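You operate a simulated robot arm through the tools that you are given. There is no shell and no other tool.

You run a simulated robot arm. Do the job below in one go: nothing can be reset, and whatever is moved stays where it is left.

TASK
Drives off on machine 2, wipe shaft 526, shut it in the case.
Fine: the wooden case; pad back in its place. What is to be rubbed or washed off counts as gone when no trace of it is left.

Only the result counts: the job must be done as asked and must still hold three seconds after the hand-in. Knocking over, shifting, dropping, spilling or breaking anything else fails it.

THE ROBOT
A 7-joint arm with a two-finger gripper, fixed in place. Base frame: the origin is at the foot of the arm, x ahead of it, y to its left, z up; the work surface is at about z = 710. Units: mm, degrees, N and s.
With the tool pointing down near the work surface it reaches from about 300 to 700 mm from the base axis. Its first joint turns from -66.0 to 66.0 degrees. Payload 2.45 kg.
The tool frame sits at the grasp point between the pads (the TCP): z along the fingers, y along the line on which they close. The tips reach 26 mm beyond it. The gripper opens to 96 mm. The gripper's body begins 69 mm behind the TCP.
Orientation is that of the tool frame in the base frame, as [roll, pitch, yaw] about the fixed x, y, z axes, in that order (R = Rz(yaw) Ry(pitch) Rx(roll)). With the fingers straight down and closing along the base's y, the tool's x points along the base's -x, its y along +y and its z along -z.

THE INTERFACE
- The arm moves only by the tool apply_moves. Its argument "increments" is a list of rows, each a list of 3 entries, a list of its own where there are three numbers: the shift along the tool's x, y, z in m, then the turn, a rotation vector about the tool's x, y, z in degrees, then the gripper command, from -1 (fully open) to 1 (shut), values between in proportion. In form: [[[tx, ty, tz], [rx, ry, rz], jaw], ...]. A call has 1 to 20 rows; each row shifts and turns the commanded pose from where the row before left it, along the tool's axes as they then stand. Rows are played at 5 a second. More than 50 mm and 8.6 degrees between two rows, or a gripper value outside its range, and nothing of the call is played. Where a pose cannot be reached the arm comes as near as it can. A force on the tool above 40 N (or 10 N above the force at the start of the call, whichever is more), or a blocked arm, ends the call early, and 0.2 s more pass. The fingers move at their own pace and stop on an object; they squeeze with about 20 N. The grip force told is the motor's: it shows also when the fingers shut on nothing. Time passes only in rows, and 0.2 s behind the last, so rows that do not move let the fingers close. It gives the time, the measured TCP pose, the force on the tool (base axes), the opening and the grip force at its end, in the units of the frame above (readings bear some noise), with the torque about the TCP (base axes, N m) and any sound that the robot's microphone picked up.
- Cameras (640 x 400 px; columns grow to the right, rows downward): "scene" is fixed at [167.8, -393.6, 1427.6]; the picture's right is [0.75, -0.66, 0.00], its down [-0.37, -0.42, -0.83] and it looks along [0.55, 0.62, -0.56] (base axes); focal length 322 px, centre (320, 200). "wrist" rides on the gripper at [82, 3, -98] in the tool frame; the picture's right is [-0.04, 1.00, 0.00], its down [-0.73, -0.03, -0.68] and it looks along [-0.68, -0.03, 0.73] (tool axes); focal length 256 px, centre (320, 200). There is no depth. A picture from a camera that has moved, and an enlarged one, comes with that camera's place and axes in the base frame and with its lens.
- capture(camera): a new picture of that camera. It takes no simulated time.
- inspect(camera, box): a new picture of the part [left, top, right, bottom] of that camera's present view, enlarged. It takes no simulated time.
- hand_in(): hands the job in; it is judged then, once.

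Places have to be worked out from the pictures, the camera data and where the tool is seen. Open the gripper and draw the arm clear of the work before you hand the job in, unless the task says otherwise.

The tools are called after "Request:" by a JSON object that holds its "name" and its "arguments". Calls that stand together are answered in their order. apply_moves: Moves the arm, as the interface text tells. Its arguments: {"type":"object","properties":{"increments":{"type":"array"}},"required":["increments"]} The other tools are called the same way: capture (camera) takes a picture; inspect (camera, box) takes an enlarged picture of a part of a camera's view; hand_in () hands the job in.

At the start:

```text
t: 0.0
ee_pos: [397.6, 107.1, 1153.9]
tool_rot: [179.9, 0.0, 180.0]
wrist_force: [-0.1, -0.2, 0.5]
torque: [-0.02, -0.02, -0.02]
width: 95.9
grasp_force: 0.1
```

scene: 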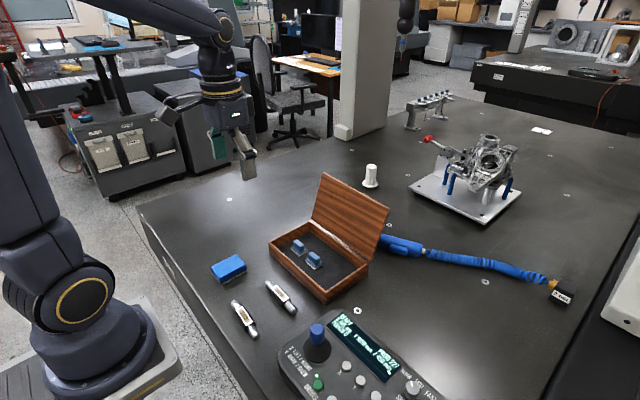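
wrist: 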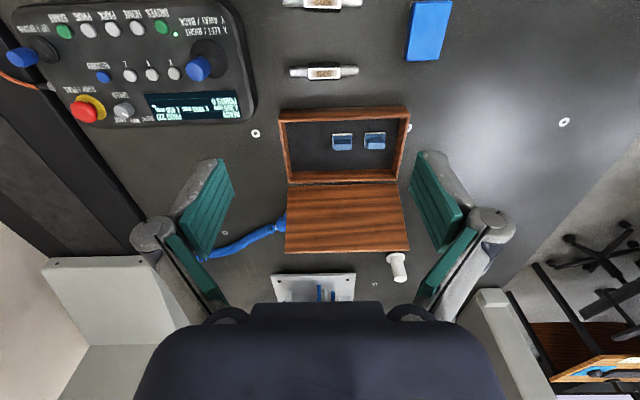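

I see an open wooden case with two blue-foam rests, a blue pad, two shaft-like items with labels, and a control panel. I'll enlarge the views to read labels and the panel.

Request:
{"name": "inspect", "arguments": {"camera": "scene", "box": [200, 240, 360, 340]}}

Request:
{"name": "inspect", "arguments": {"camera": "scene", "box": [260, 290, 460, 400]}}

Request:
{"name": "inspect", "arguments": {"camera": "wrist", "box": [0, 0, 260, 150]}}

Request:
{"name": "inspect", "arguments": {"camera": "wrist", "box": [260, 0, 460, 120]}}

Request:
{"name": "inspect", "arguments": {"camera": "scene", "box": [380, 80, 600, 320]}}

```text
4.00 times, centred on (280, 290) of scene
camera zoom: at [167.8, -393.6, 1427.6], right [0.75, -0.66, 0.0], down [-0.37, -0.42, -0.83], along [0.55, 0.62, -0.56], focal length 1290 px, centre (480, -160)
```

zoom: 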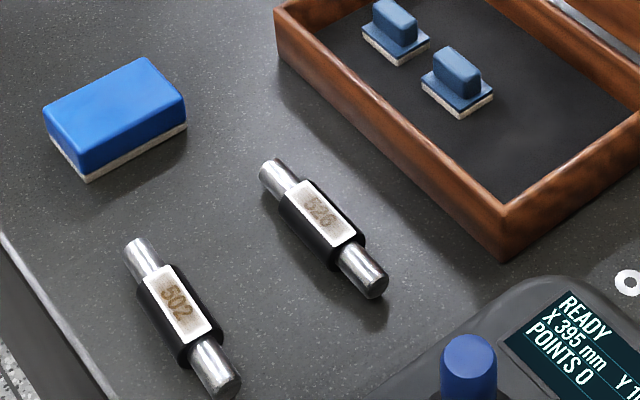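

```text
3.20 times, centred on (360, 345) of scene
camera zoom: at [167.8, -393.6, 1427.6], right [0.75, -0.66, 0.0], down [-0.37, -0.42, -0.83], along [0.55, 0.62, -0.56], focal length 1032 px, centre (192, -264)
```

zoom: 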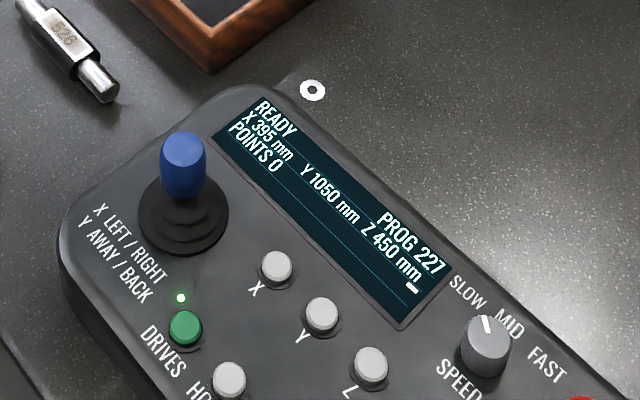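

```text
2.46 times, centred on (130, 75) of wrist
camera zoom: at [315.8, 111.9, 1253.3], right [0.04, 1.0, 0.0], down [0.73, -0.03, 0.68], along [0.68, -0.03, -0.73], focal length 630 px, centre (788, 508)
```

zoom: 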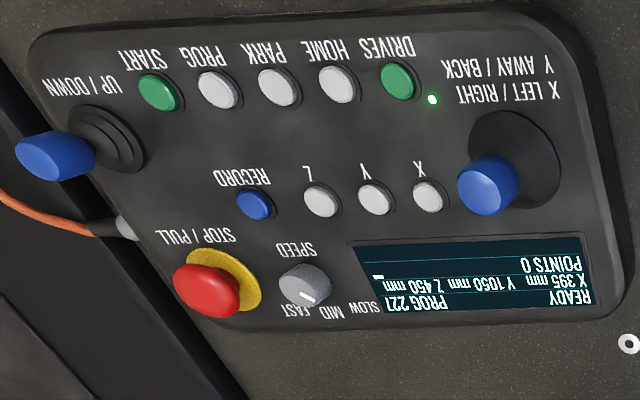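

```text
3.20 times, centred on (360, 60) of wrist
camera zoom: at [315.8, 111.9, 1253.3], right [0.04, 1.0, 0.0], down [0.73, -0.03, 0.68], along [0.68, -0.03, -0.73], focal length 819 px, centre (192, 648)
```

zoom: 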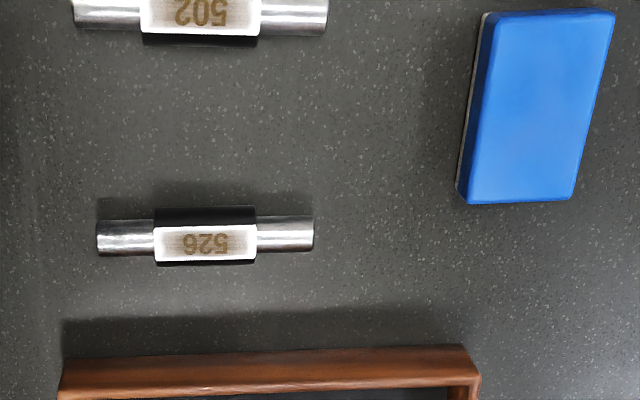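

```text
1.67 times, centred on (490, 200) of scene
camera zoom: at [167.8, -393.6, 1427.6], right [0.75, -0.66, 0.0], down [-0.37, -0.42, -0.83], along [0.55, 0.62, -0.56], focal length 537 px, centre (37, 200)
```

zoom: 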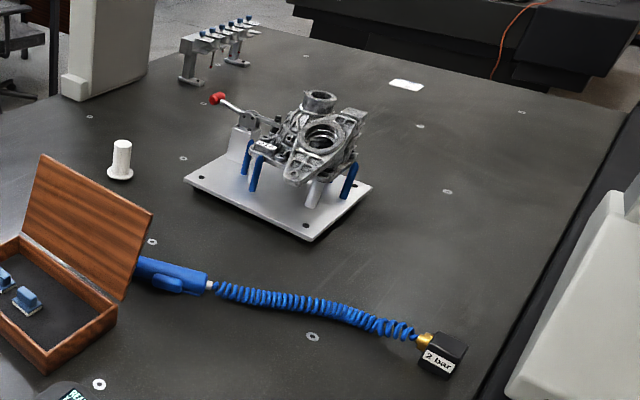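

The panel shows DRIVES with its LED lit. I'll look for a machine number and for closer detail of the rest of the scene before moving.

Request:
{"name": "inspect", "arguments": {"camera": "scene", "box": [320, 0, 640, 200]}}

Request:
{"name": "inspect", "arguments": {"camera": "scene", "box": [0, 0, 320, 200]}}

Request:
{"name": "inspect", "arguments": {"camera": "scene", "box": [480, 200, 640, 400]}}

Request:
{"name": "inspect", "arguments": {"camera": "scene", "box": [260, 160, 400, 310]}}

Request:
{"name": "inspect", "arguments": {"camera": "wrist", "box": [260, 90, 430, 200]}}

```text
2.00 times, centred on (480, 100) of scene
camera zoom: at [167.8, -393.6, 1427.6], right [0.75, -0.66, 0.0], down [-0.37, -0.42, -0.83], along [0.55, 0.62, -0.56], focal length 645 px, centre (0, 400)
```

zoom: 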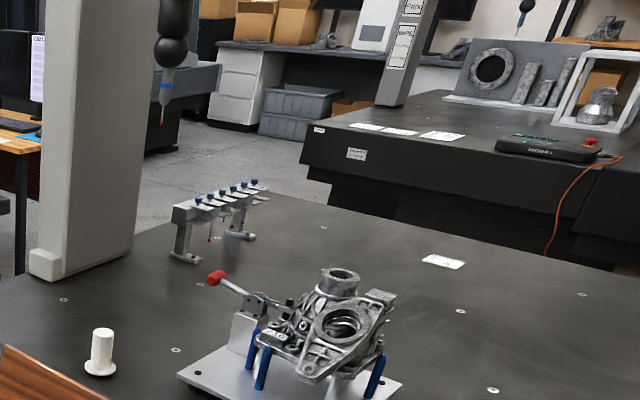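

```text
2.00 times, centred on (160, 100) of scene
camera zoom: at [167.8, -393.6, 1427.6], right [0.75, -0.66, 0.0], down [-0.37, -0.42, -0.83], along [0.55, 0.62, -0.56], focal length 645 px, centre (640, 400)
```

zoom: 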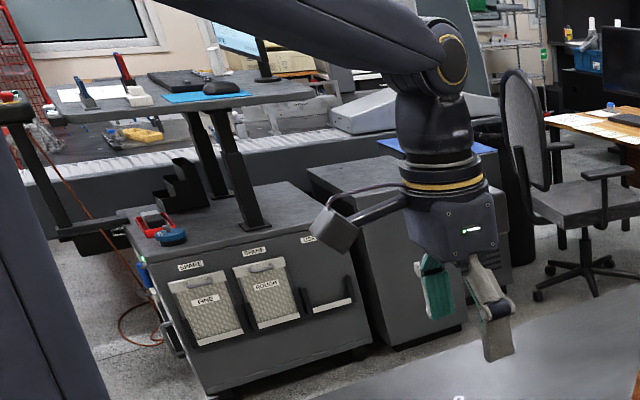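

```text
2.00 times, centred on (560, 300) of scene
camera zoom: at [167.8, -393.6, 1427.6], right [0.75, -0.66, 0.0], down [-0.37, -0.42, -0.83], along [0.55, 0.62, -0.56], focal length 645 px, centre (-160, 0)
```

zoom: 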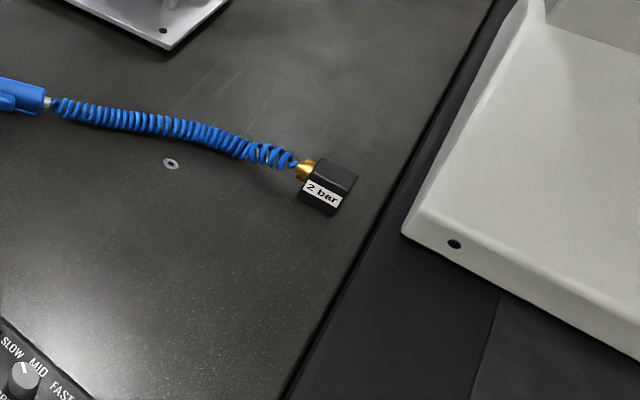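

```text
2.67 times, centred on (330, 235) of scene
camera zoom: at [167.8, -393.6, 1427.6], right [0.75, -0.66, 0.0], down [-0.37, -0.42, -0.83], along [0.55, 0.62, -0.56], focal length 860 px, centre (293, 107)
```

zoom: 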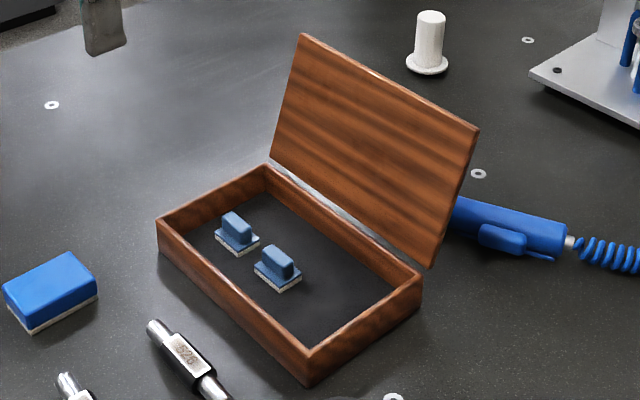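

```text
3.64 times, centred on (345, 145) of wrist
camera zoom: at [315.8, 111.9, 1253.3], right [0.04, 1.0, 0.0], down [0.73, -0.03, 0.68], along [0.68, -0.03, -0.73], focal length 931 px, centre (229, 400)
```

zoom: 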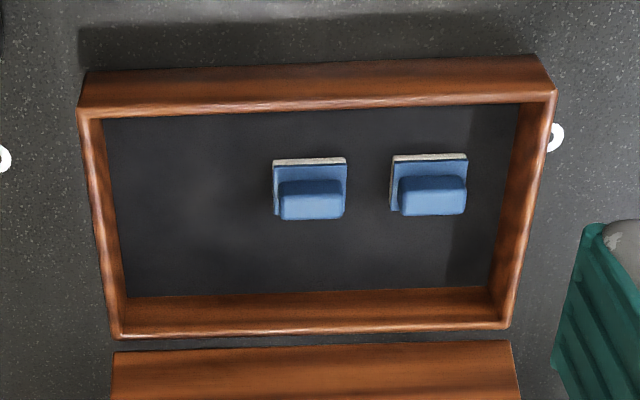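

The case holds two small handled wiping pads and there's a larger blue block on the table; the lid stands open at the far side. I'll lower the arm about 200 mm to view these things more closely.

Request:
{"name": "apply_moves", "arguments": {"increments": [[[0.01, 0, 0.05], [0, 0, 0], -1], [[0.01, 0, 0.05], [0, 0, 0], -1], [[0.01, 0, 0.05], [0, 0, 0], -1], [[0.01, 0, 0.05], [0, 0, 0], -1], [[0, 0, 0], [0, 0, 0], -1]]}}

Request:
{"name": "capture", "arguments": {"camera": "wrist"}}

Request:
{"name": "inspect", "arguments": {"camera": "wrist", "box": [200, 20, 480, 195]}}

```text
refused: row 1 steps farther than a row can; nothing moved
```

```text
taken
camera wrist: at [315.8, 111.9, 1253.3], right [0.04, 1.0, 0.0], down [0.73, -0.03, 0.68], along [0.68, -0.03, -0.73], focal length 256 px, centre (320, 200)
```

wrist: 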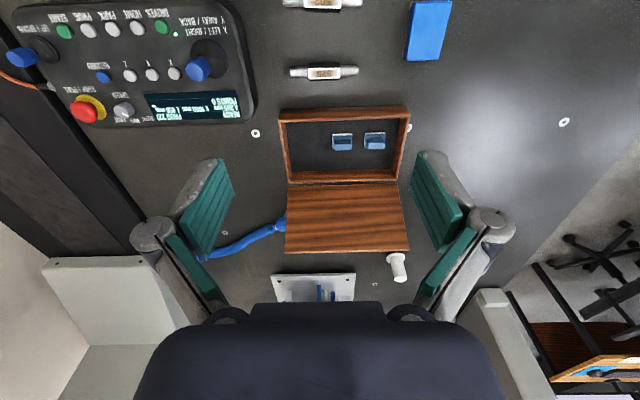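

```text
2.29 times, centred on (340, 108) of wrist
camera zoom: at [315.8, 111.9, 1253.3], right [0.04, 1.0, 0.0], down [0.73, -0.03, 0.68], along [0.68, -0.03, -0.73], focal length 585 px, centre (274, 411)
```

zoom: 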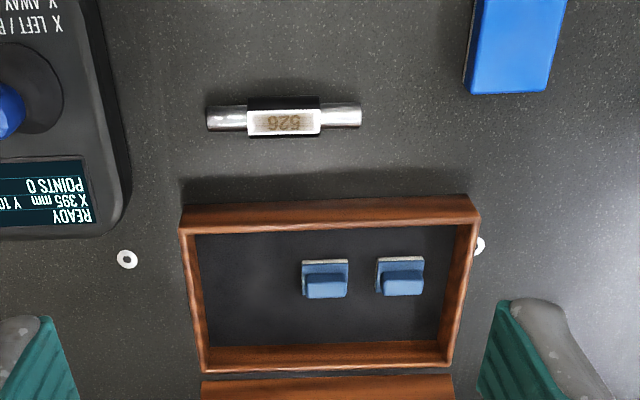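

The step was over 50 mm in length. I'll use smaller ones.

Request:
{"name": "apply_moves", "arguments": {"increments": [[[0.01, 0, 0.045], [0, 0, 0], -1], [[0.01, 0, 0.045], [0, 0, 0], -1], [[0.01, 0, 0.045], [0, 0, 0], -1], [[0.01, 0, 0.045], [0, 0, 0], -1], [[0, 0, 0.045], [0, 0, 0], -1], [[0, 0, 0], [0, 0, 0], -1]]}}

Request:
{"name": "capture", "arguments": {"camera": "wrist"}}

Request:
{"name": "inspect", "arguments": {"camera": "wrist", "box": [220, 120, 440, 260]}}

Request:
{"name": "inspect", "arguments": {"camera": "wrist", "box": [220, 0, 440, 140]}}

```text
t: 1.4
ee_pos: [356.8, 103.9, 929.4]
tool_rot: [-179.9, -0.1, -180.0]
wrist_force: [0.3, -0.3, -0.2]
torque: [-0.02, -0.01, -0.03]
width: 96.1
grasp_force: 0.1
```

```text
taken
camera wrist: at [275.5, 108.0, 1027.6], right [0.04, 1.0, 0.0], down [0.73, -0.03, 0.68], along [0.68, -0.03, -0.73], focal length 256 px, centre (320, 200)
```

wrist: 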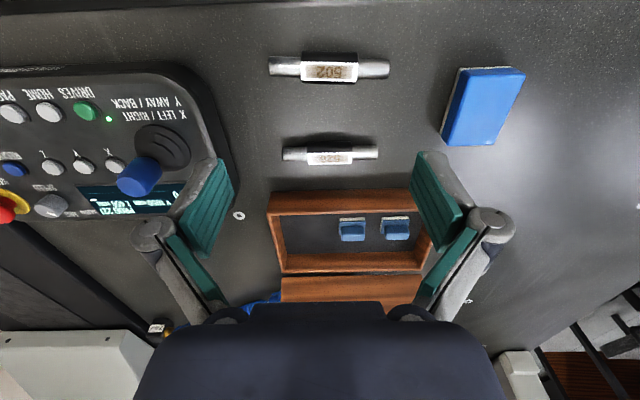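

```text
2.86 times, centred on (330, 190) of wrist
camera zoom: at [275.5, 108.0, 1027.6], right [0.04, 1.0, 0.0], down [0.73, -0.03, 0.68], along [0.68, -0.03, -0.73], focal length 731 px, centre (291, 229)
```

zoom: 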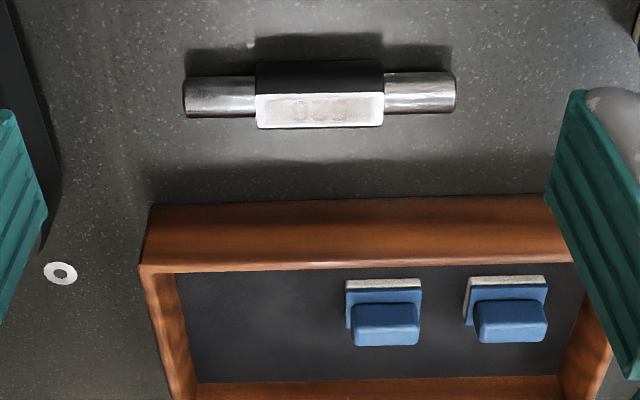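

```text
2.86 times, centred on (330, 70) of wrist
camera zoom: at [275.5, 108.0, 1027.6], right [0.04, 1.0, 0.0], down [0.73, -0.03, 0.68], along [0.68, -0.03, -0.73], focal length 731 px, centre (291, 571)
```

zoom: 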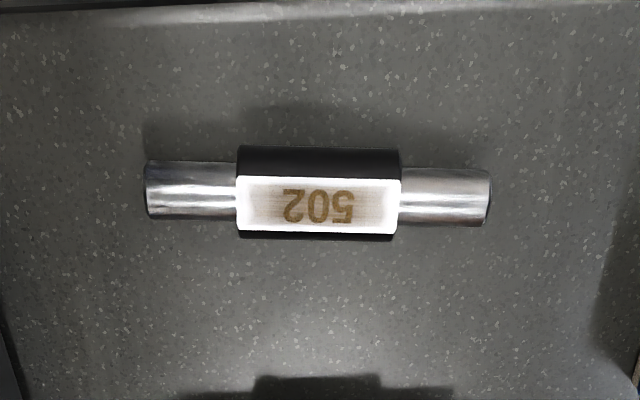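

I'll move closer so the wrist camera sees shaft 526 and the pads in detail; the fingertips stay above about z=759, clear of the shafts.

Request:
{"name": "apply_moves", "arguments": {"increments": [[[-0.012, 0.002, 0.036], [0, 0, 0], -1], [[-0.012, 0.002, 0.036], [0, 0, 0], -1], [[-0.012, 0.002, 0.036], [0, 0, 0], -1], [[-0.012, 0, 0.03], [0, 0, 0], -1], [[0, 0, 0], [0, 0, 0], -1]]}}

Request:
{"name": "capture", "arguments": {"camera": "wrist"}}

Request:
{"name": "inspect", "arguments": {"camera": "wrist", "box": [240, 140, 420, 260]}}

Request:
{"name": "inspect", "arguments": {"camera": "wrist", "box": [220, 0, 440, 140]}}

```text
t: 2.6
ee_pos: [405.4, 115.2, 790.3]
tool_rot: [180.0, 0.0, 180.0]
wrist_force: [0.4, -0.5, -0.3]
torque: [0.03, 0.02, -0.04]
width: 96.0
grasp_force: 0.0
```

```text
taken
camera wrist: at [325.2, 118.8, 889.4], right [0.04, 1.0, 0.0], down [0.73, -0.03, 0.68], along [0.68, -0.03, -0.73], focal length 256 px, centre (320, 200)
```

wrist: 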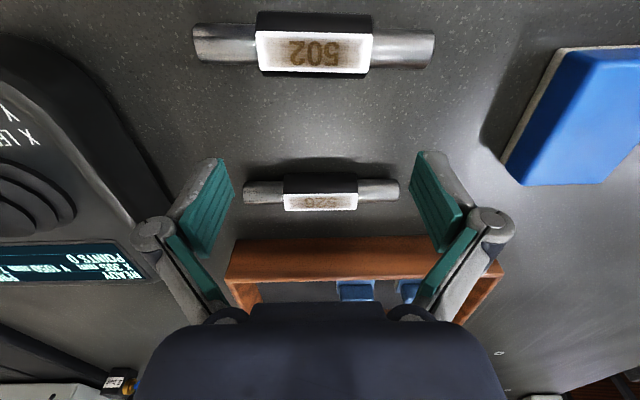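

```text
3.33 times, centred on (330, 200) of wrist
camera zoom: at [325.2, 118.8, 889.4], right [0.04, 1.0, 0.0], down [0.73, -0.03, 0.68], along [0.68, -0.03, -0.73], focal length 853 px, centre (287, 200)
```

zoom: 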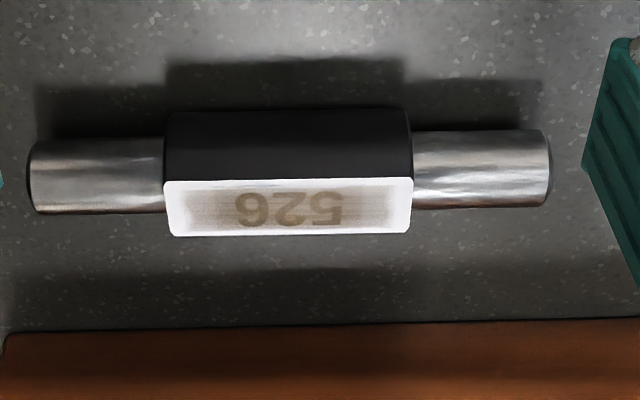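

```text
2.86 times, centred on (330, 70) of wrist
camera zoom: at [325.2, 118.8, 889.4], right [0.04, 1.0, 0.0], down [0.73, -0.03, 0.68], along [0.68, -0.03, -0.73], focal length 731 px, centre (291, 571)
```

zoom: 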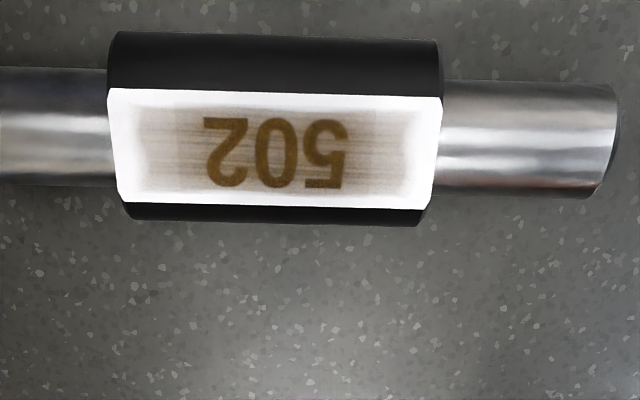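

Shaft 526 has a flat white plate with a brownish film and the number. Next I'll look closely at the two handled pads in the case, going up first and then forward.

Request:
{"name": "apply_moves", "arguments": {"increments": [[[0, 0, -0.04], [0, 0, 0], -1], [[-0.03, 0.02, -0.02], [0, 0, 0], -1], [[-0.03, 0.02, 0], [0, 0, 0], -1], [[-0.03, 0.02, 0], [0, 0, 0], -1], [[-0.025, 0.01, 0], [0, 0, 0], -1], [[0, 0, 0], [0, 0, 0], -1]]}}

Request:
{"name": "capture", "arguments": {"camera": "wrist"}}

Request:
{"name": "inspect", "arguments": {"camera": "wrist", "box": [240, 130, 430, 260]}}

Request:
{"name": "inspect", "arguments": {"camera": "scene", "box": [280, 220, 350, 290]}}

Request:
{"name": "inspect", "arguments": {"camera": "scene", "box": [200, 240, 280, 300]}}

```text
t: 4.0
ee_pos: [520.9, 183.3, 851.2]
tool_rot: [-179.9, 0.0, 179.9]
wrist_force: [0.5, 0.3, 0.2]
torque: [-0.04, 0.02, -0.02]
width: 96.2
grasp_force: 0.1
```

```text
taken
camera wrist: at [440.1, 187.7, 950.6], right [0.04, 1.0, 0.0], down [0.73, -0.03, 0.68], along [0.68, -0.03, -0.73], focal length 256 px, centre (320, 200)
```

wrist: 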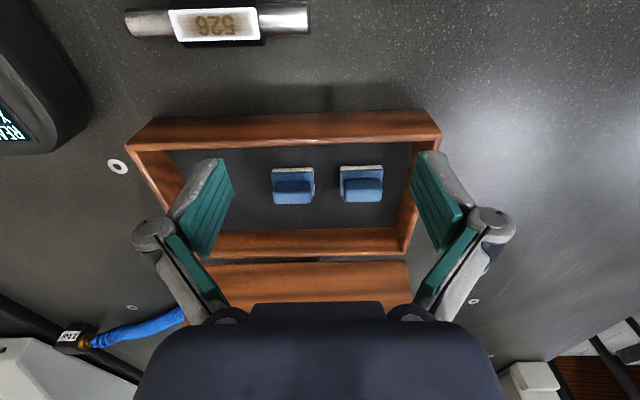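

```text
3.08 times, centred on (335, 195) of wrist
camera zoom: at [440.1, 187.7, 950.6], right [0.04, 1.0, 0.0], down [0.73, -0.03, 0.68], along [0.68, -0.03, -0.73], focal length 788 px, centre (274, 215)
```

zoom: 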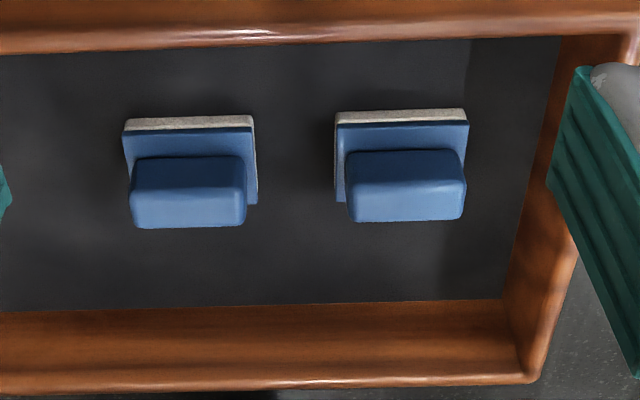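

```text
5.71 times, centred on (315, 255) of scene
camera zoom: at [167.8, -393.6, 1427.6], right [0.75, -0.66, 0.0], down [-0.37, -0.42, -0.83], along [0.55, 0.62, -0.56], focal length 1842 px, centre (349, -114)
```

zoom: 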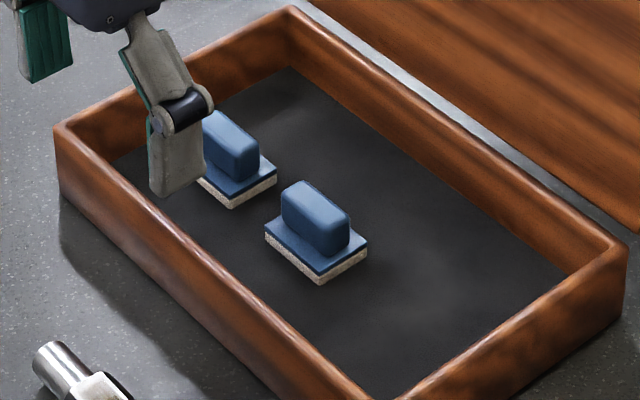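

```text
6.67 times, centred on (240, 270) of scene
camera zoom: at [167.8, -393.6, 1427.6], right [0.75, -0.66, 0.0], down [-0.37, -0.42, -0.83], along [0.55, 0.62, -0.56], focal length 2149 px, centre (853, -267)
```

zoom: 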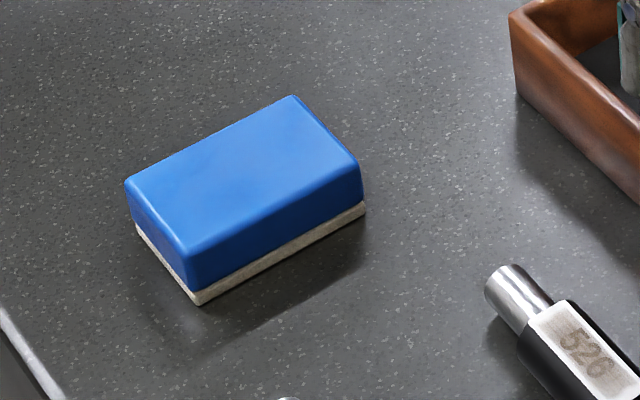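

Both small pads look alike: about 47×36 mm felt-backed plates with a 40×18×20 mm handle, at about (630,149) and (630,226). Next I'll go up and across to look at the control panel, shutting the gripper on the way so it is ready to press.

Request:
{"name": "apply_moves", "arguments": {"increments": [[[0, 0, -0.049], [0, 0, 0], -1], [[0, 0, -0.049], [0, 0, 0], -1], [[0, 0, -0.049], [0, 0, 0], -1], [[0.02, -0.037, 0], [0, 0, 0], 0], [[0.02, -0.037, 0], [0, 0, 0], 1], [[0.02, -0.037, 0], [0, 0, 0], 1], [[0.02, -0.037, 0], [0, 0, 0], 1], [[0.02, -0.037, 0], [0, 0, 0], 1], [[0.02, -0.037, 0], [0, 0, 0], 1], [[0.02, -0.037, 0], [0, 0, 0], 1], [[0.02, -0.037, 0], [0, 0, 0], 1], [[0.02, -0.037, 0], [0, 0, 0], 1], [[0, 0, 0], [0, 0, 0], 1]]}}

Request:
{"name": "capture", "arguments": {"camera": "wrist"}}

Request:
{"name": "inspect", "arguments": {"camera": "wrist", "box": [120, 30, 440, 230]}}

```text
t: 6.8
ee_pos: [337.9, -149.9, 998.0]
tool_rot: [180.0, 0.1, -180.0]
wrist_force: [0.1, 0.0, 0.1]
torque: [0.03, -0.01, -0.01]
width: 0.0
grasp_force: 20.3
```

```text
taken
camera wrist: at [256.3, -145.6, 1097.0], right [0.04, 1.0, 0.0], down [0.73, -0.03, 0.68], along [0.68, -0.03, -0.73], focal length 256 px, centre (320, 200)
```

wrist: 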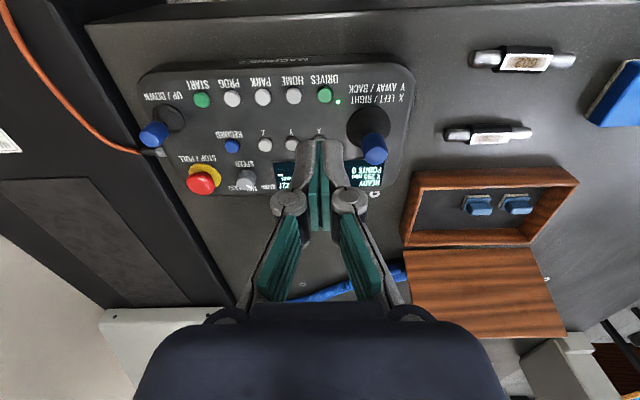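

```text
2.00 times, centred on (280, 130) of wrist
camera zoom: at [256.3, -145.6, 1097.0], right [0.04, 1.0, 0.0], down [0.73, -0.03, 0.68], along [0.68, -0.03, -0.73], focal length 512 px, centre (400, 340)
```

zoom: 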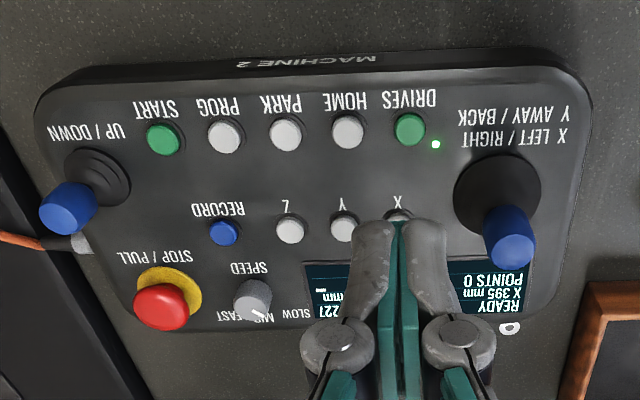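

The panel is marked "MACHINE 2", so it's the right one. The DRIVES button is at about (382,-146,764); I'll go above it with the fingers shut.

Request:
{"name": "apply_moves", "arguments": {"increments": [[[-0.011, 0.001, 0.045], [0, 0, 0], 1], [[-0.011, 0.001, 0.045], [0, 0, 0], 1], [[-0.011, 0.001, 0.045], [0, 0, 0], 1], [[-0.011, 0.001, 0.045], [0, 0, 0], 1], [[0, 0, 0], [0, 0, 0], 1]]}}

Request:
{"name": "capture", "arguments": {"camera": "wrist"}}

Request:
{"name": "inspect", "arguments": {"camera": "scene", "box": [260, 290, 420, 400]}}

```text
t: 8.0
ee_pos: [383.1, -143.4, 818.4]
tool_rot: [-180.0, 0.0, 179.9]
wrist_force: [0.5, -0.7, 0.2]
torque: [0.03, 0.01, 0.01]
width: 0.0
grasp_force: 20.2
```

```text
taken
camera wrist: at [301.4, -139.8, 918.4], right [0.04, 1.0, 0.0], down [0.73, -0.03, 0.68], along [0.68, -0.03, -0.73], focal length 256 px, centre (320, 200)
```

wrist: 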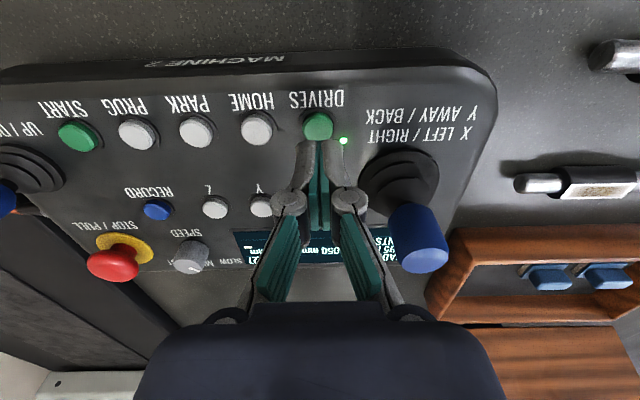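

```text
3.64 times, centred on (340, 345) of scene
camera zoom: at [167.8, -393.6, 1427.6], right [0.75, -0.66, 0.0], down [-0.37, -0.42, -0.83], along [0.55, 0.62, -0.56], focal length 1172 px, centre (247, -327)
```

zoom: 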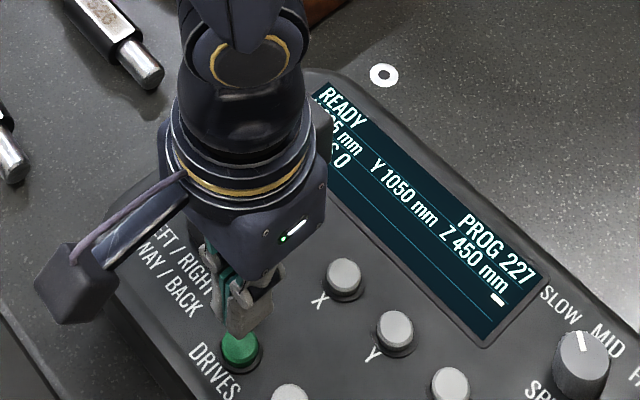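

The fingertips are above the green button (about (380,-145)). I'll correct by 2 mm and go down slowly until it clicks.

Request:
{"name": "apply_moves", "arguments": {"increments": [[[0.0025, -0.0015, 0.012], [0, 0, 0], 1], [[0, 0, 0.01], [0, 0, 0], 1], [[0, 0, 0.003], [0, 0, 0], 1], [[0, 0, 0.003], [0, 0, 0], 1]]}}

Request:
{"name": "inspect", "arguments": {"camera": "scene", "box": [260, 290, 420, 400]}}

Request:
{"name": "inspect", "arguments": {"camera": "wrist", "box": [240, 60, 400, 160]}}

```text
t: 9.0
ee_pos: [381.6, -144.9, 789.4]
tool_rot: [179.9, 0.0, -179.9]
wrist_force: [1.7, 0.2, 2.7]
torque: [-0.02, -0.01, 0.01]
width: 6.0
grasp_force: 28.4
heard: click
```

```text
3.64 times, centred on (340, 345) of scene
camera zoom: at [167.8, -393.6, 1427.6], right [0.75, -0.66, 0.0], down [-0.37, -0.42, -0.83], along [0.55, 0.62, -0.56], focal length 1172 px, centre (247, -327)
```

zoom: 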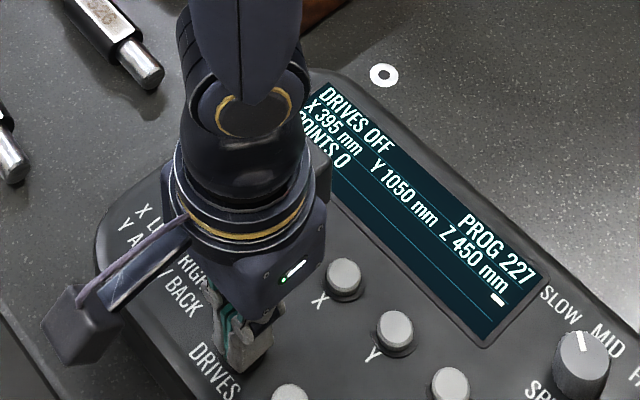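

```text
4.00 times, centred on (320, 110) of wrist
camera zoom: at [300.2, -141.9, 888.7], right [0.04, 1.0, 0.0], down [0.73, -0.03, 0.68], along [0.68, -0.03, -0.73], focal length 1024 px, centre (320, 560)
```

zoom: 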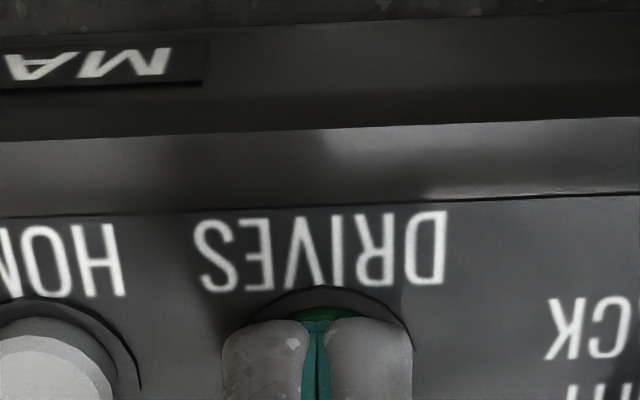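

A click was heard and the display now reads "DRIVES OFF". I'll lift straight off and confirm it stays off.

Request:
{"name": "apply_moves", "arguments": {"increments": [[[0, 0, -0.02], [0, 0, 0], 1], [[0, 0, -0.04], [0, 0, 0], 1], [[0, 0, -0.045], [0, 0, 0], 1], [[0, 0, -0.045], [0, 0, 0], 1], [[0, 0.03, -0.03], [0, 0, 0], 0], [[0, 0.045, 0], [0, 0, 0], -1], [[0, 0.045, 0], [0, 0, 0], -1], [[0, 0.045, 0], [0, 0, 0], -1], [[0, 0.045, 0], [0, 0, 0], -1], [[0, 0.045, 0], [0, 0, 0], -1], [[0, 0, 0], [0, 0, 0], -1]]}}

Request:
{"name": "capture", "arguments": {"camera": "scene"}}

Request:
{"name": "inspect", "arguments": {"camera": "scene", "box": [260, 290, 420, 400]}}

Request:
{"name": "capture", "arguments": {"camera": "wrist"}}

```text
t: 11.4
ee_pos: [380.4, 108.4, 971.0]
tool_rot: [-179.9, -0.1, -180.0]
wrist_force: [0.4, 0.6, -0.4]
torque: [-0.03, 0.01, -0.03]
width: 95.8
grasp_force: 0.0
```

```text
taken
```

scene: 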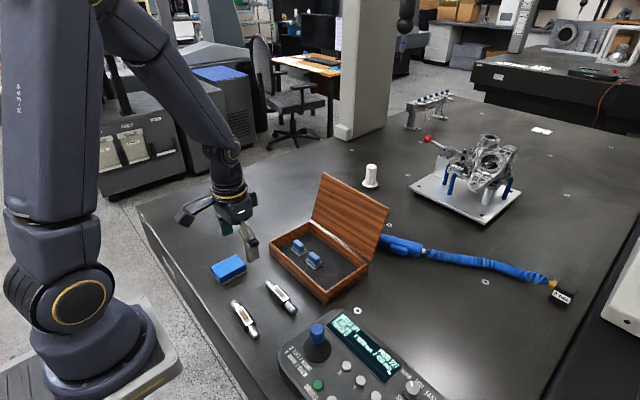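

```text
3.64 times, centred on (340, 345) of scene
camera zoom: at [167.8, -393.6, 1427.6], right [0.75, -0.66, 0.0], down [-0.37, -0.42, -0.83], along [0.55, 0.62, -0.56], focal length 1172 px, centre (247, -327)
```

zoom: 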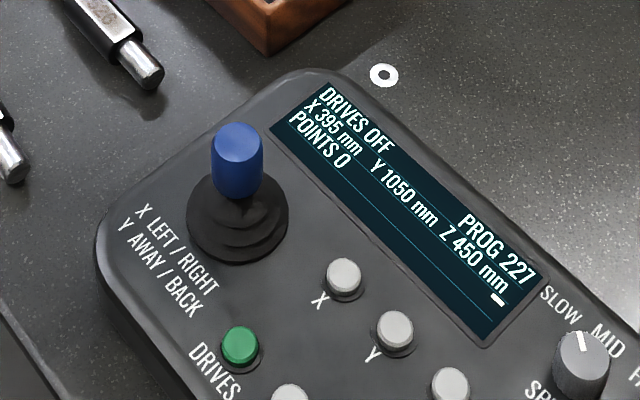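

```text
taken
camera wrist: at [298.4, 112.2, 1070.6], right [0.04, 1.0, 0.0], down [0.73, -0.03, 0.68], along [0.68, -0.03, -0.73], focal length 256 px, centre (320, 200)
```

wrist: 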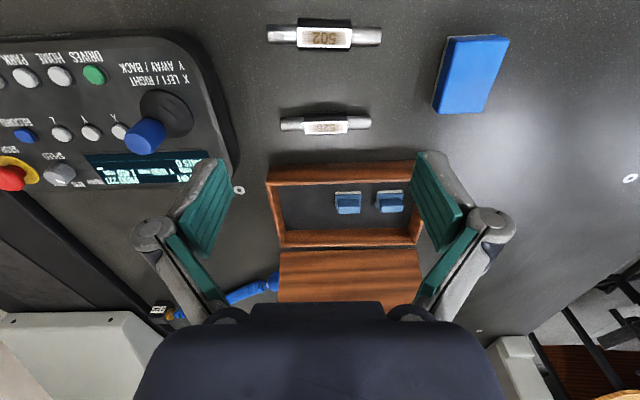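

Drives are off and the LED is dark. Next I'll take a close look at the large felt-backed block beside the shafts, to measure its place exactly.

Request:
{"name": "apply_moves", "arguments": {"increments": [[[0.01, 0.04, 0.02], [0, 0, 0], -1], [[0.01, 0.04, 0.02], [0, 0, 0], -1], [[0.01, 0.04, 0.02], [0, 0, 0], -1], [[0.01, 0.04, 0.03], [0, 0, 0], -1], [[0.01, 0.02, 0.03], [0, 0, 0], -1], [[0, 0, 0], [0, 0, 0], -1]]}}

Request:
{"name": "capture", "arguments": {"camera": "wrist"}}

Request:
{"name": "inspect", "arguments": {"camera": "wrist", "box": [230, 60, 410, 170]}}

Request:
{"name": "inspect", "arguments": {"camera": "scene", "box": [200, 240, 280, 300]}}

```text
refused: row 4 steps farther than a row can; nothing moved
```

```text
taken
camera wrist: at [298.4, 112.2, 1070.6], right [0.04, 1.0, 0.0], down [0.73, -0.03, 0.68], along [0.68, -0.03, -0.73], focal length 256 px, centre (320, 200)
```

wrist: 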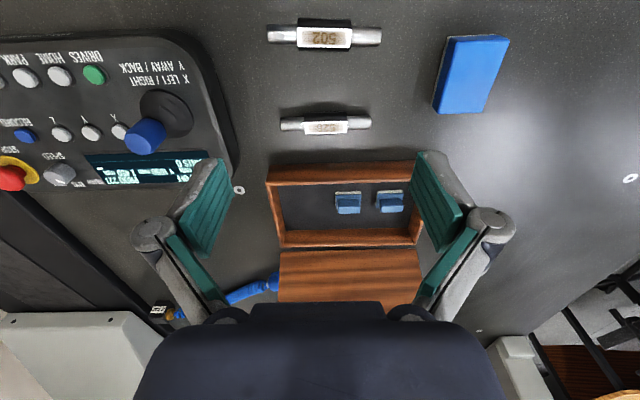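

```text
3.56 times, centred on (320, 115) of wrist
camera zoom: at [298.4, 112.2, 1070.6], right [0.04, 1.0, 0.0], down [0.73, -0.03, 0.68], along [0.68, -0.03, -0.73], focal length 910 px, centre (320, 502)
```

zoom: 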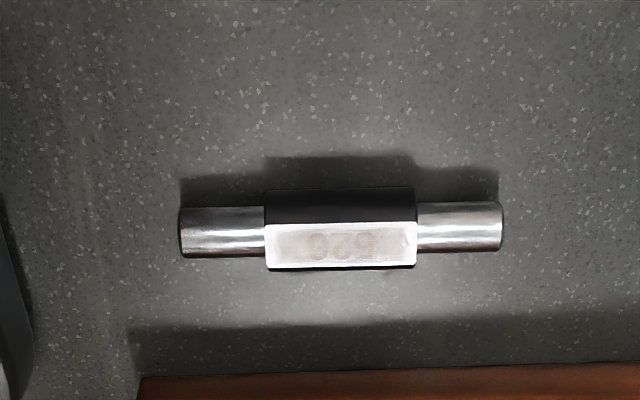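

```text
6.67 times, centred on (240, 270) of scene
camera zoom: at [167.8, -393.6, 1427.6], right [0.75, -0.66, 0.0], down [-0.37, -0.42, -0.83], along [0.55, 0.62, -0.56], focal length 2149 px, centre (853, -267)
```

zoom: 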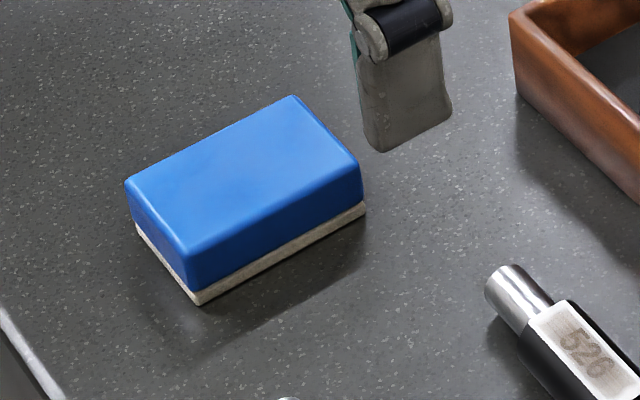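

One row was slightly too long; I'll repeat with shorter rows.

Request:
{"name": "apply_moves", "arguments": {"increments": [[[0.01, 0.04, 0.02], [0, 0, 0], -1], [[0.01, 0.04, 0.02], [0, 0, 0], -1], [[0.01, 0.04, 0.02], [0, 0, 0], -1], [[0.01, 0.035, 0.03], [0, 0, 0], -1], [[0.01, 0.025, 0.03], [0, 0, 0], -1], [[0, 0, 0], [0, 0, 0], -1]]}}

Request:
{"name": "capture", "arguments": {"camera": "wrist"}}

Request:
{"name": "inspect", "arguments": {"camera": "wrist", "box": [220, 60, 420, 185]}}

```text
t: 12.8
ee_pos: [329.9, 288.0, 852.2]
tool_rot: [180.0, 0.0, 179.9]
wrist_force: [0.5, 0.2, -0.7]
torque: [-0.02, -0.02, 0.01]
width: 95.9
grasp_force: 0.1
```

```text
taken
camera wrist: at [248.2, 292.4, 950.9], right [0.04, 1.0, 0.0], down [0.73, -0.03, 0.68], along [0.68, -0.03, -0.73], focal length 256 px, centre (320, 200)
```

wrist: 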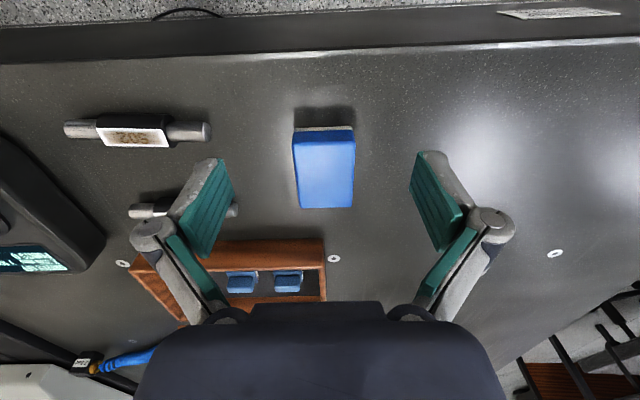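

```text
3.20 times, centred on (320, 122) of wrist
camera zoom: at [248.2, 292.4, 950.9], right [0.04, 1.0, 0.0], down [0.73, -0.03, 0.68], along [0.68, -0.03, -0.73], focal length 819 px, centre (320, 448)
```

zoom: 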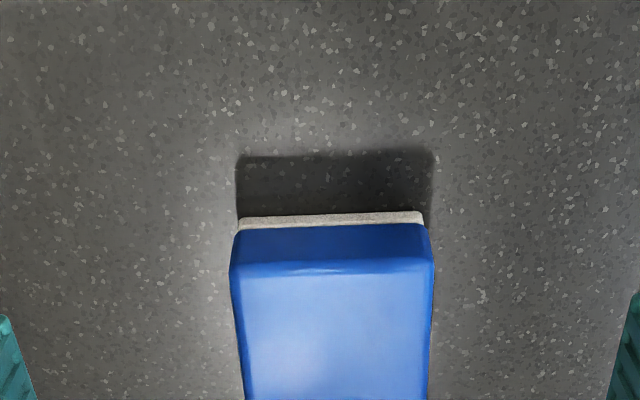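

I'll enlarge the whole block to measure its corners.

Request:
{"name": "inspect", "arguments": {"camera": "wrist", "box": [250, 115, 410, 215]}}

Request:
{"name": "inspect", "arguments": {"camera": "wrist", "box": [50, 90, 210, 190]}}

```text
4.00 times, centred on (330, 165) of wrist
camera zoom: at [248.2, 292.4, 950.9], right [0.04, 1.0, 0.0], down [0.73, -0.03, 0.68], along [0.68, -0.03, -0.73], focal length 1024 px, centre (280, 340)
```

zoom: 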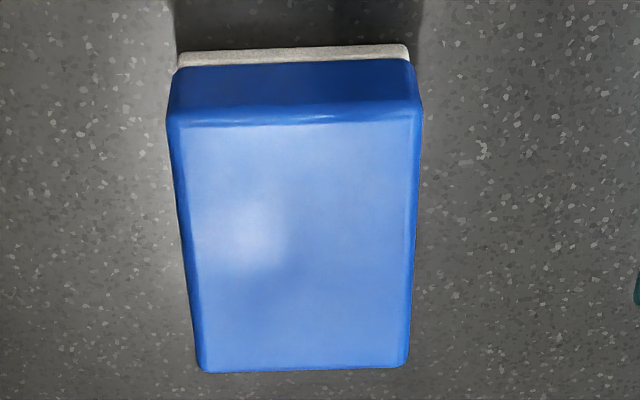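

```text
4.00 times, centred on (130, 140) of wrist
camera zoom: at [248.2, 292.4, 950.9], right [0.04, 1.0, 0.0], down [0.73, -0.03, 0.68], along [0.68, -0.03, -0.73], focal length 1024 px, centre (1080, 440)
```

zoom: 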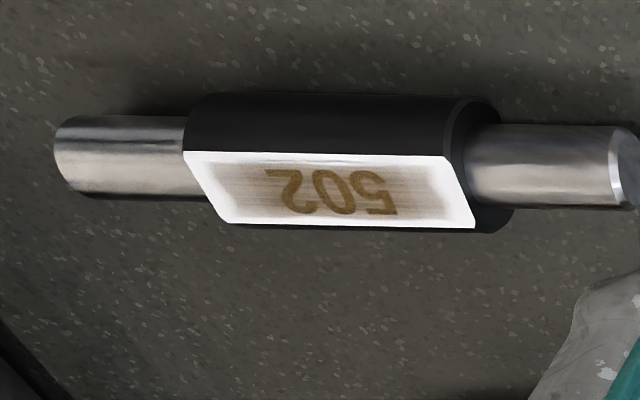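

The block measures about x 371–452, y 261–319, top z≈744, aligned with the base axes; centre about (411.5, 290). I'll bring the open gripper above its centre.

Request:
{"name": "apply_moves", "arguments": {"increments": [[[-0.04, 0.001, 0], [0, 0, 0], -1], [[-0.04, 0.001, 0.02], [0, 0, 0], -1], [[0, 0, 0.03], [0, 0, 0], -1], [[0, 0, 0], [0, 0, 0], -1]]}}

Request:
{"name": "capture", "arguments": {"camera": "wrist"}}

Request:
{"name": "capture", "arguments": {"camera": "scene"}}

Request:
{"name": "inspect", "arguments": {"camera": "scene", "box": [180, 200, 300, 300]}}

```text
t: 13.8
ee_pos: [411.2, 290.0, 799.9]
tool_rot: [179.9, 0.1, -180.0]
wrist_force: [0.2, 0.2, 0.6]
torque: [0.0, 0.02, -0.04]
width: 96.1
grasp_force: 0.1
```

```text
taken
camera wrist: at [330.9, 294.0, 899.2], right [0.04, 1.0, 0.0], down [0.73, -0.03, 0.68], along [0.68, -0.03, -0.73], focal length 256 px, centre (320, 200)
```

wrist: 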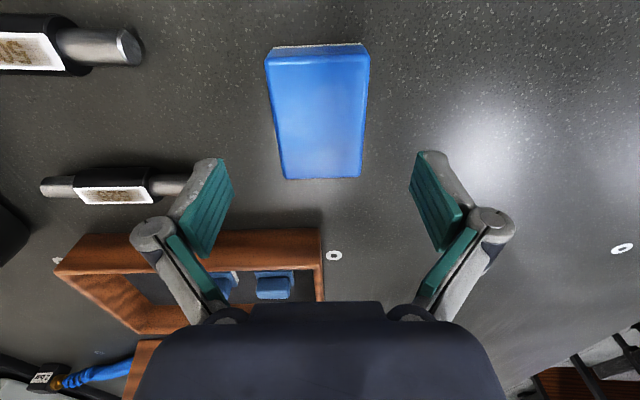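

```text
taken
```

scene: 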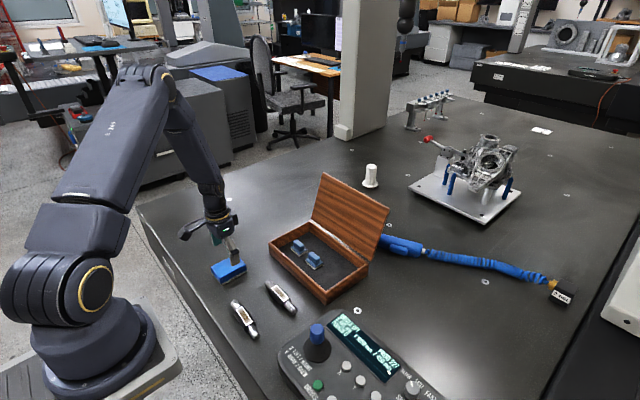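

```text
4.00 times, centred on (240, 250) of scene
camera zoom: at [167.8, -393.6, 1427.6], right [0.75, -0.66, 0.0], down [-0.37, -0.42, -0.83], along [0.55, 0.62, -0.56], focal length 1290 px, centre (640, 0)
```

zoom: 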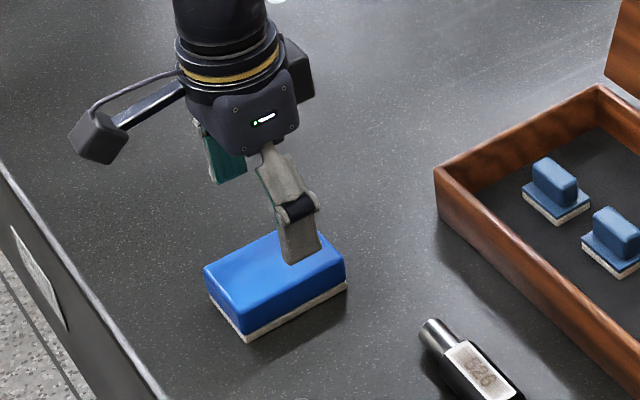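

The gripper is centred on the block (290.4 vs TCP 290.0, x 411.4 vs 411.2). I'll go down so the tips are about 10 mm above the table and close.

Request:
{"name": "apply_moves", "arguments": {"increments": [[[0, 0.0003, 0.03], [0, 0, 0], -1], [[0, 0, 0.024], [0, 0, 0], -1], [[0, 0, 0], [0, 0, 0], -1]]}}

Request:
{"name": "apply_moves", "arguments": {"increments": [[[0, 0, 0], [0, 0, 0], 0], [[0, 0, 0], [0, 0, 0], 0.5], [[0, 0, 0], [0, 0, 0], 1], [[0, 0, 0], [0, 0, 0], 1], [[0, 0, 0], [0, 0, 0], 1]]}}

Request:
{"name": "inspect", "arguments": {"camera": "scene", "box": [180, 200, 300, 300]}}

Request:
{"name": "capture", "arguments": {"camera": "wrist"}}

```text
t: 14.6
ee_pos: [411.0, 293.8, 745.5]
tool_rot: [-179.9, 0.0, 180.0]
wrist_force: [0.3, 0.1, 0.6]
torque: [0.01, 0.04, -0.03]
width: 96.3
grasp_force: 0.0
```

```text
t: 15.8
ee_pos: [411.4, 293.2, 746.3]
tool_rot: [-179.9, 0.0, -180.0]
wrist_force: [1.3, -4.2, 4.0]
torque: [-0.11, -0.02, 0.03]
width: 59.3
grasp_force: 19.8
```

```text
4.00 times, centred on (240, 250) of scene
camera zoom: at [167.7, -393.7, 1427.5], right [0.75, -0.66, 0.0], down [-0.37, -0.42, -0.83], along [0.55, 0.62, -0.56], focal length 1290 px, centre (640, 0)
```

zoom: 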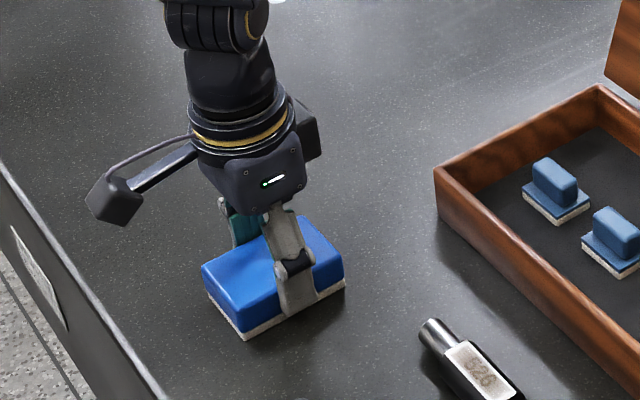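

```text
taken
camera wrist: at [329.6, 296.7, 845.8], right [0.04, 1.0, 0.0], down [0.73, -0.03, 0.68], along [0.68, -0.03, -0.73], focal length 256 px, centre (320, 200)
```

wrist: 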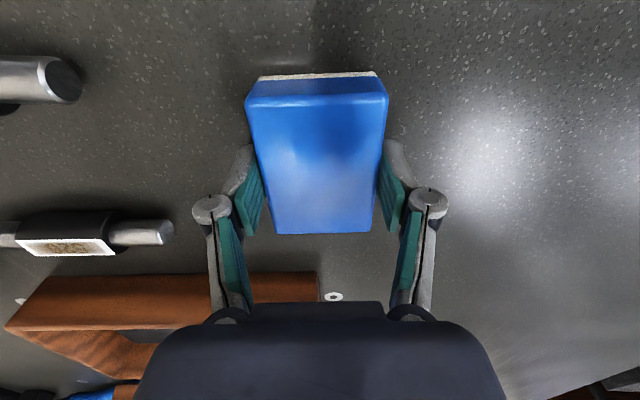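

The block is gripped at width 59; in closing it shifted about 3 mm in +y, which I'll take back when returning it. I'll lift it and carry it above shaft 526.

Request:
{"name": "apply_moves", "arguments": {"increments": [[[0, 0, -0.01], [0, 0, 0], 1], [[0, 0, -0.02], [0, 0, 0], 1], [[0, 0, -0.025], [0, 0, 0], 1], [[0, 0, 0], [0, 0, 0], 1]]}}

Request:
{"name": "inspect", "arguments": {"camera": "scene", "box": [180, 200, 300, 300]}}

Request:
{"name": "apply_moves", "arguments": {"increments": [[[-0.0118, -0.0362, 0], [0, 0, 0], 1], [[-0.0118, -0.0362, 0], [0, 0, 0], 1], [[-0.0118, -0.0362, 0], [0, 0, 0], 1], [[-0.0118, -0.0362, 0], [0, 0, 0], 1], [[-0.0118, -0.0362, 0], [0, 0, 0], 1], [[0, 0, 0], [0, 0, 0], 1]]}}

Request:
{"name": "capture", "arguments": {"camera": "wrist"}}

Request:
{"name": "inspect", "arguments": {"camera": "scene", "box": [220, 220, 340, 320]}}

```text
t: 16.8
ee_pos: [408.7, 291.9, 803.9]
tool_rot: [-180.0, 0.0, -180.0]
wrist_force: [0.3, 0.5, -0.8]
torque: [0.0, 0.0, -0.01]
width: 59.3
grasp_force: 20.4
```

```text
4.00 times, centred on (240, 250) of scene
camera zoom: at [167.8, -393.6, 1427.6], right [0.75, -0.66, 0.0], down [-0.37, -0.42, -0.83], along [0.55, 0.62, -0.56], focal length 1290 px, centre (640, 0)
```

zoom: 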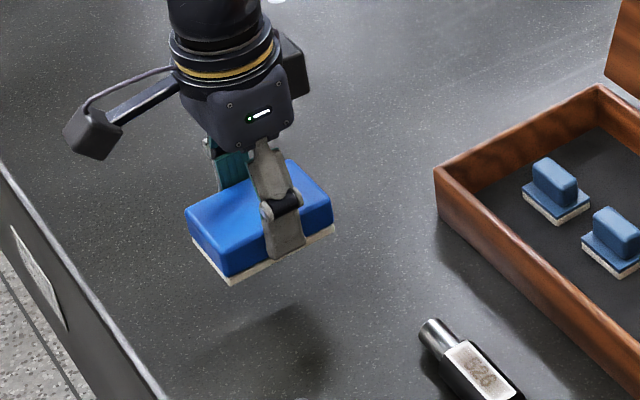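

```text
t: 18.2
ee_pos: [472.5, 109.4, 803.8]
tool_rot: [-180.0, 0.0, -179.9]
wrist_force: [0.4, 0.4, -0.7]
torque: [0.0, -0.01, 0.04]
width: 59.3
grasp_force: 20.4
```

```text
taken
camera wrist: at [391.1, 113.8, 902.7], right [0.04, 1.0, 0.0], down [0.73, -0.03, 0.68], along [0.68, -0.03, -0.73], focal length 256 px, centre (320, 200)
```

wrist: 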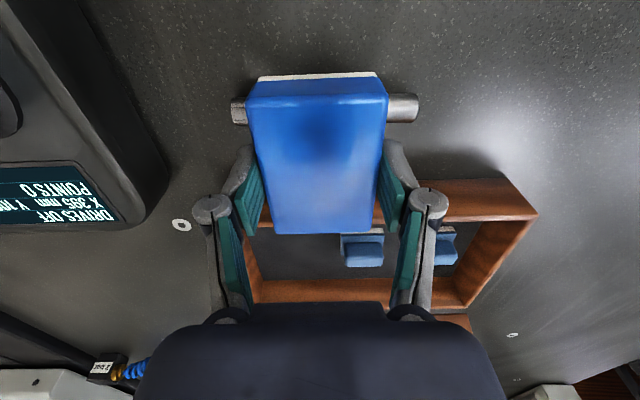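

```text
4.00 times, centred on (280, 270) of scene
camera zoom: at [167.8, -393.6, 1427.6], right [0.75, -0.66, 0.0], down [-0.37, -0.42, -0.83], along [0.55, 0.62, -0.56], focal length 1290 px, centre (480, -80)
```

zoom: 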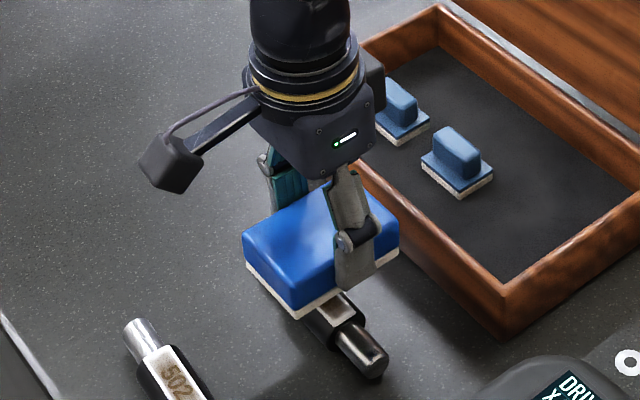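

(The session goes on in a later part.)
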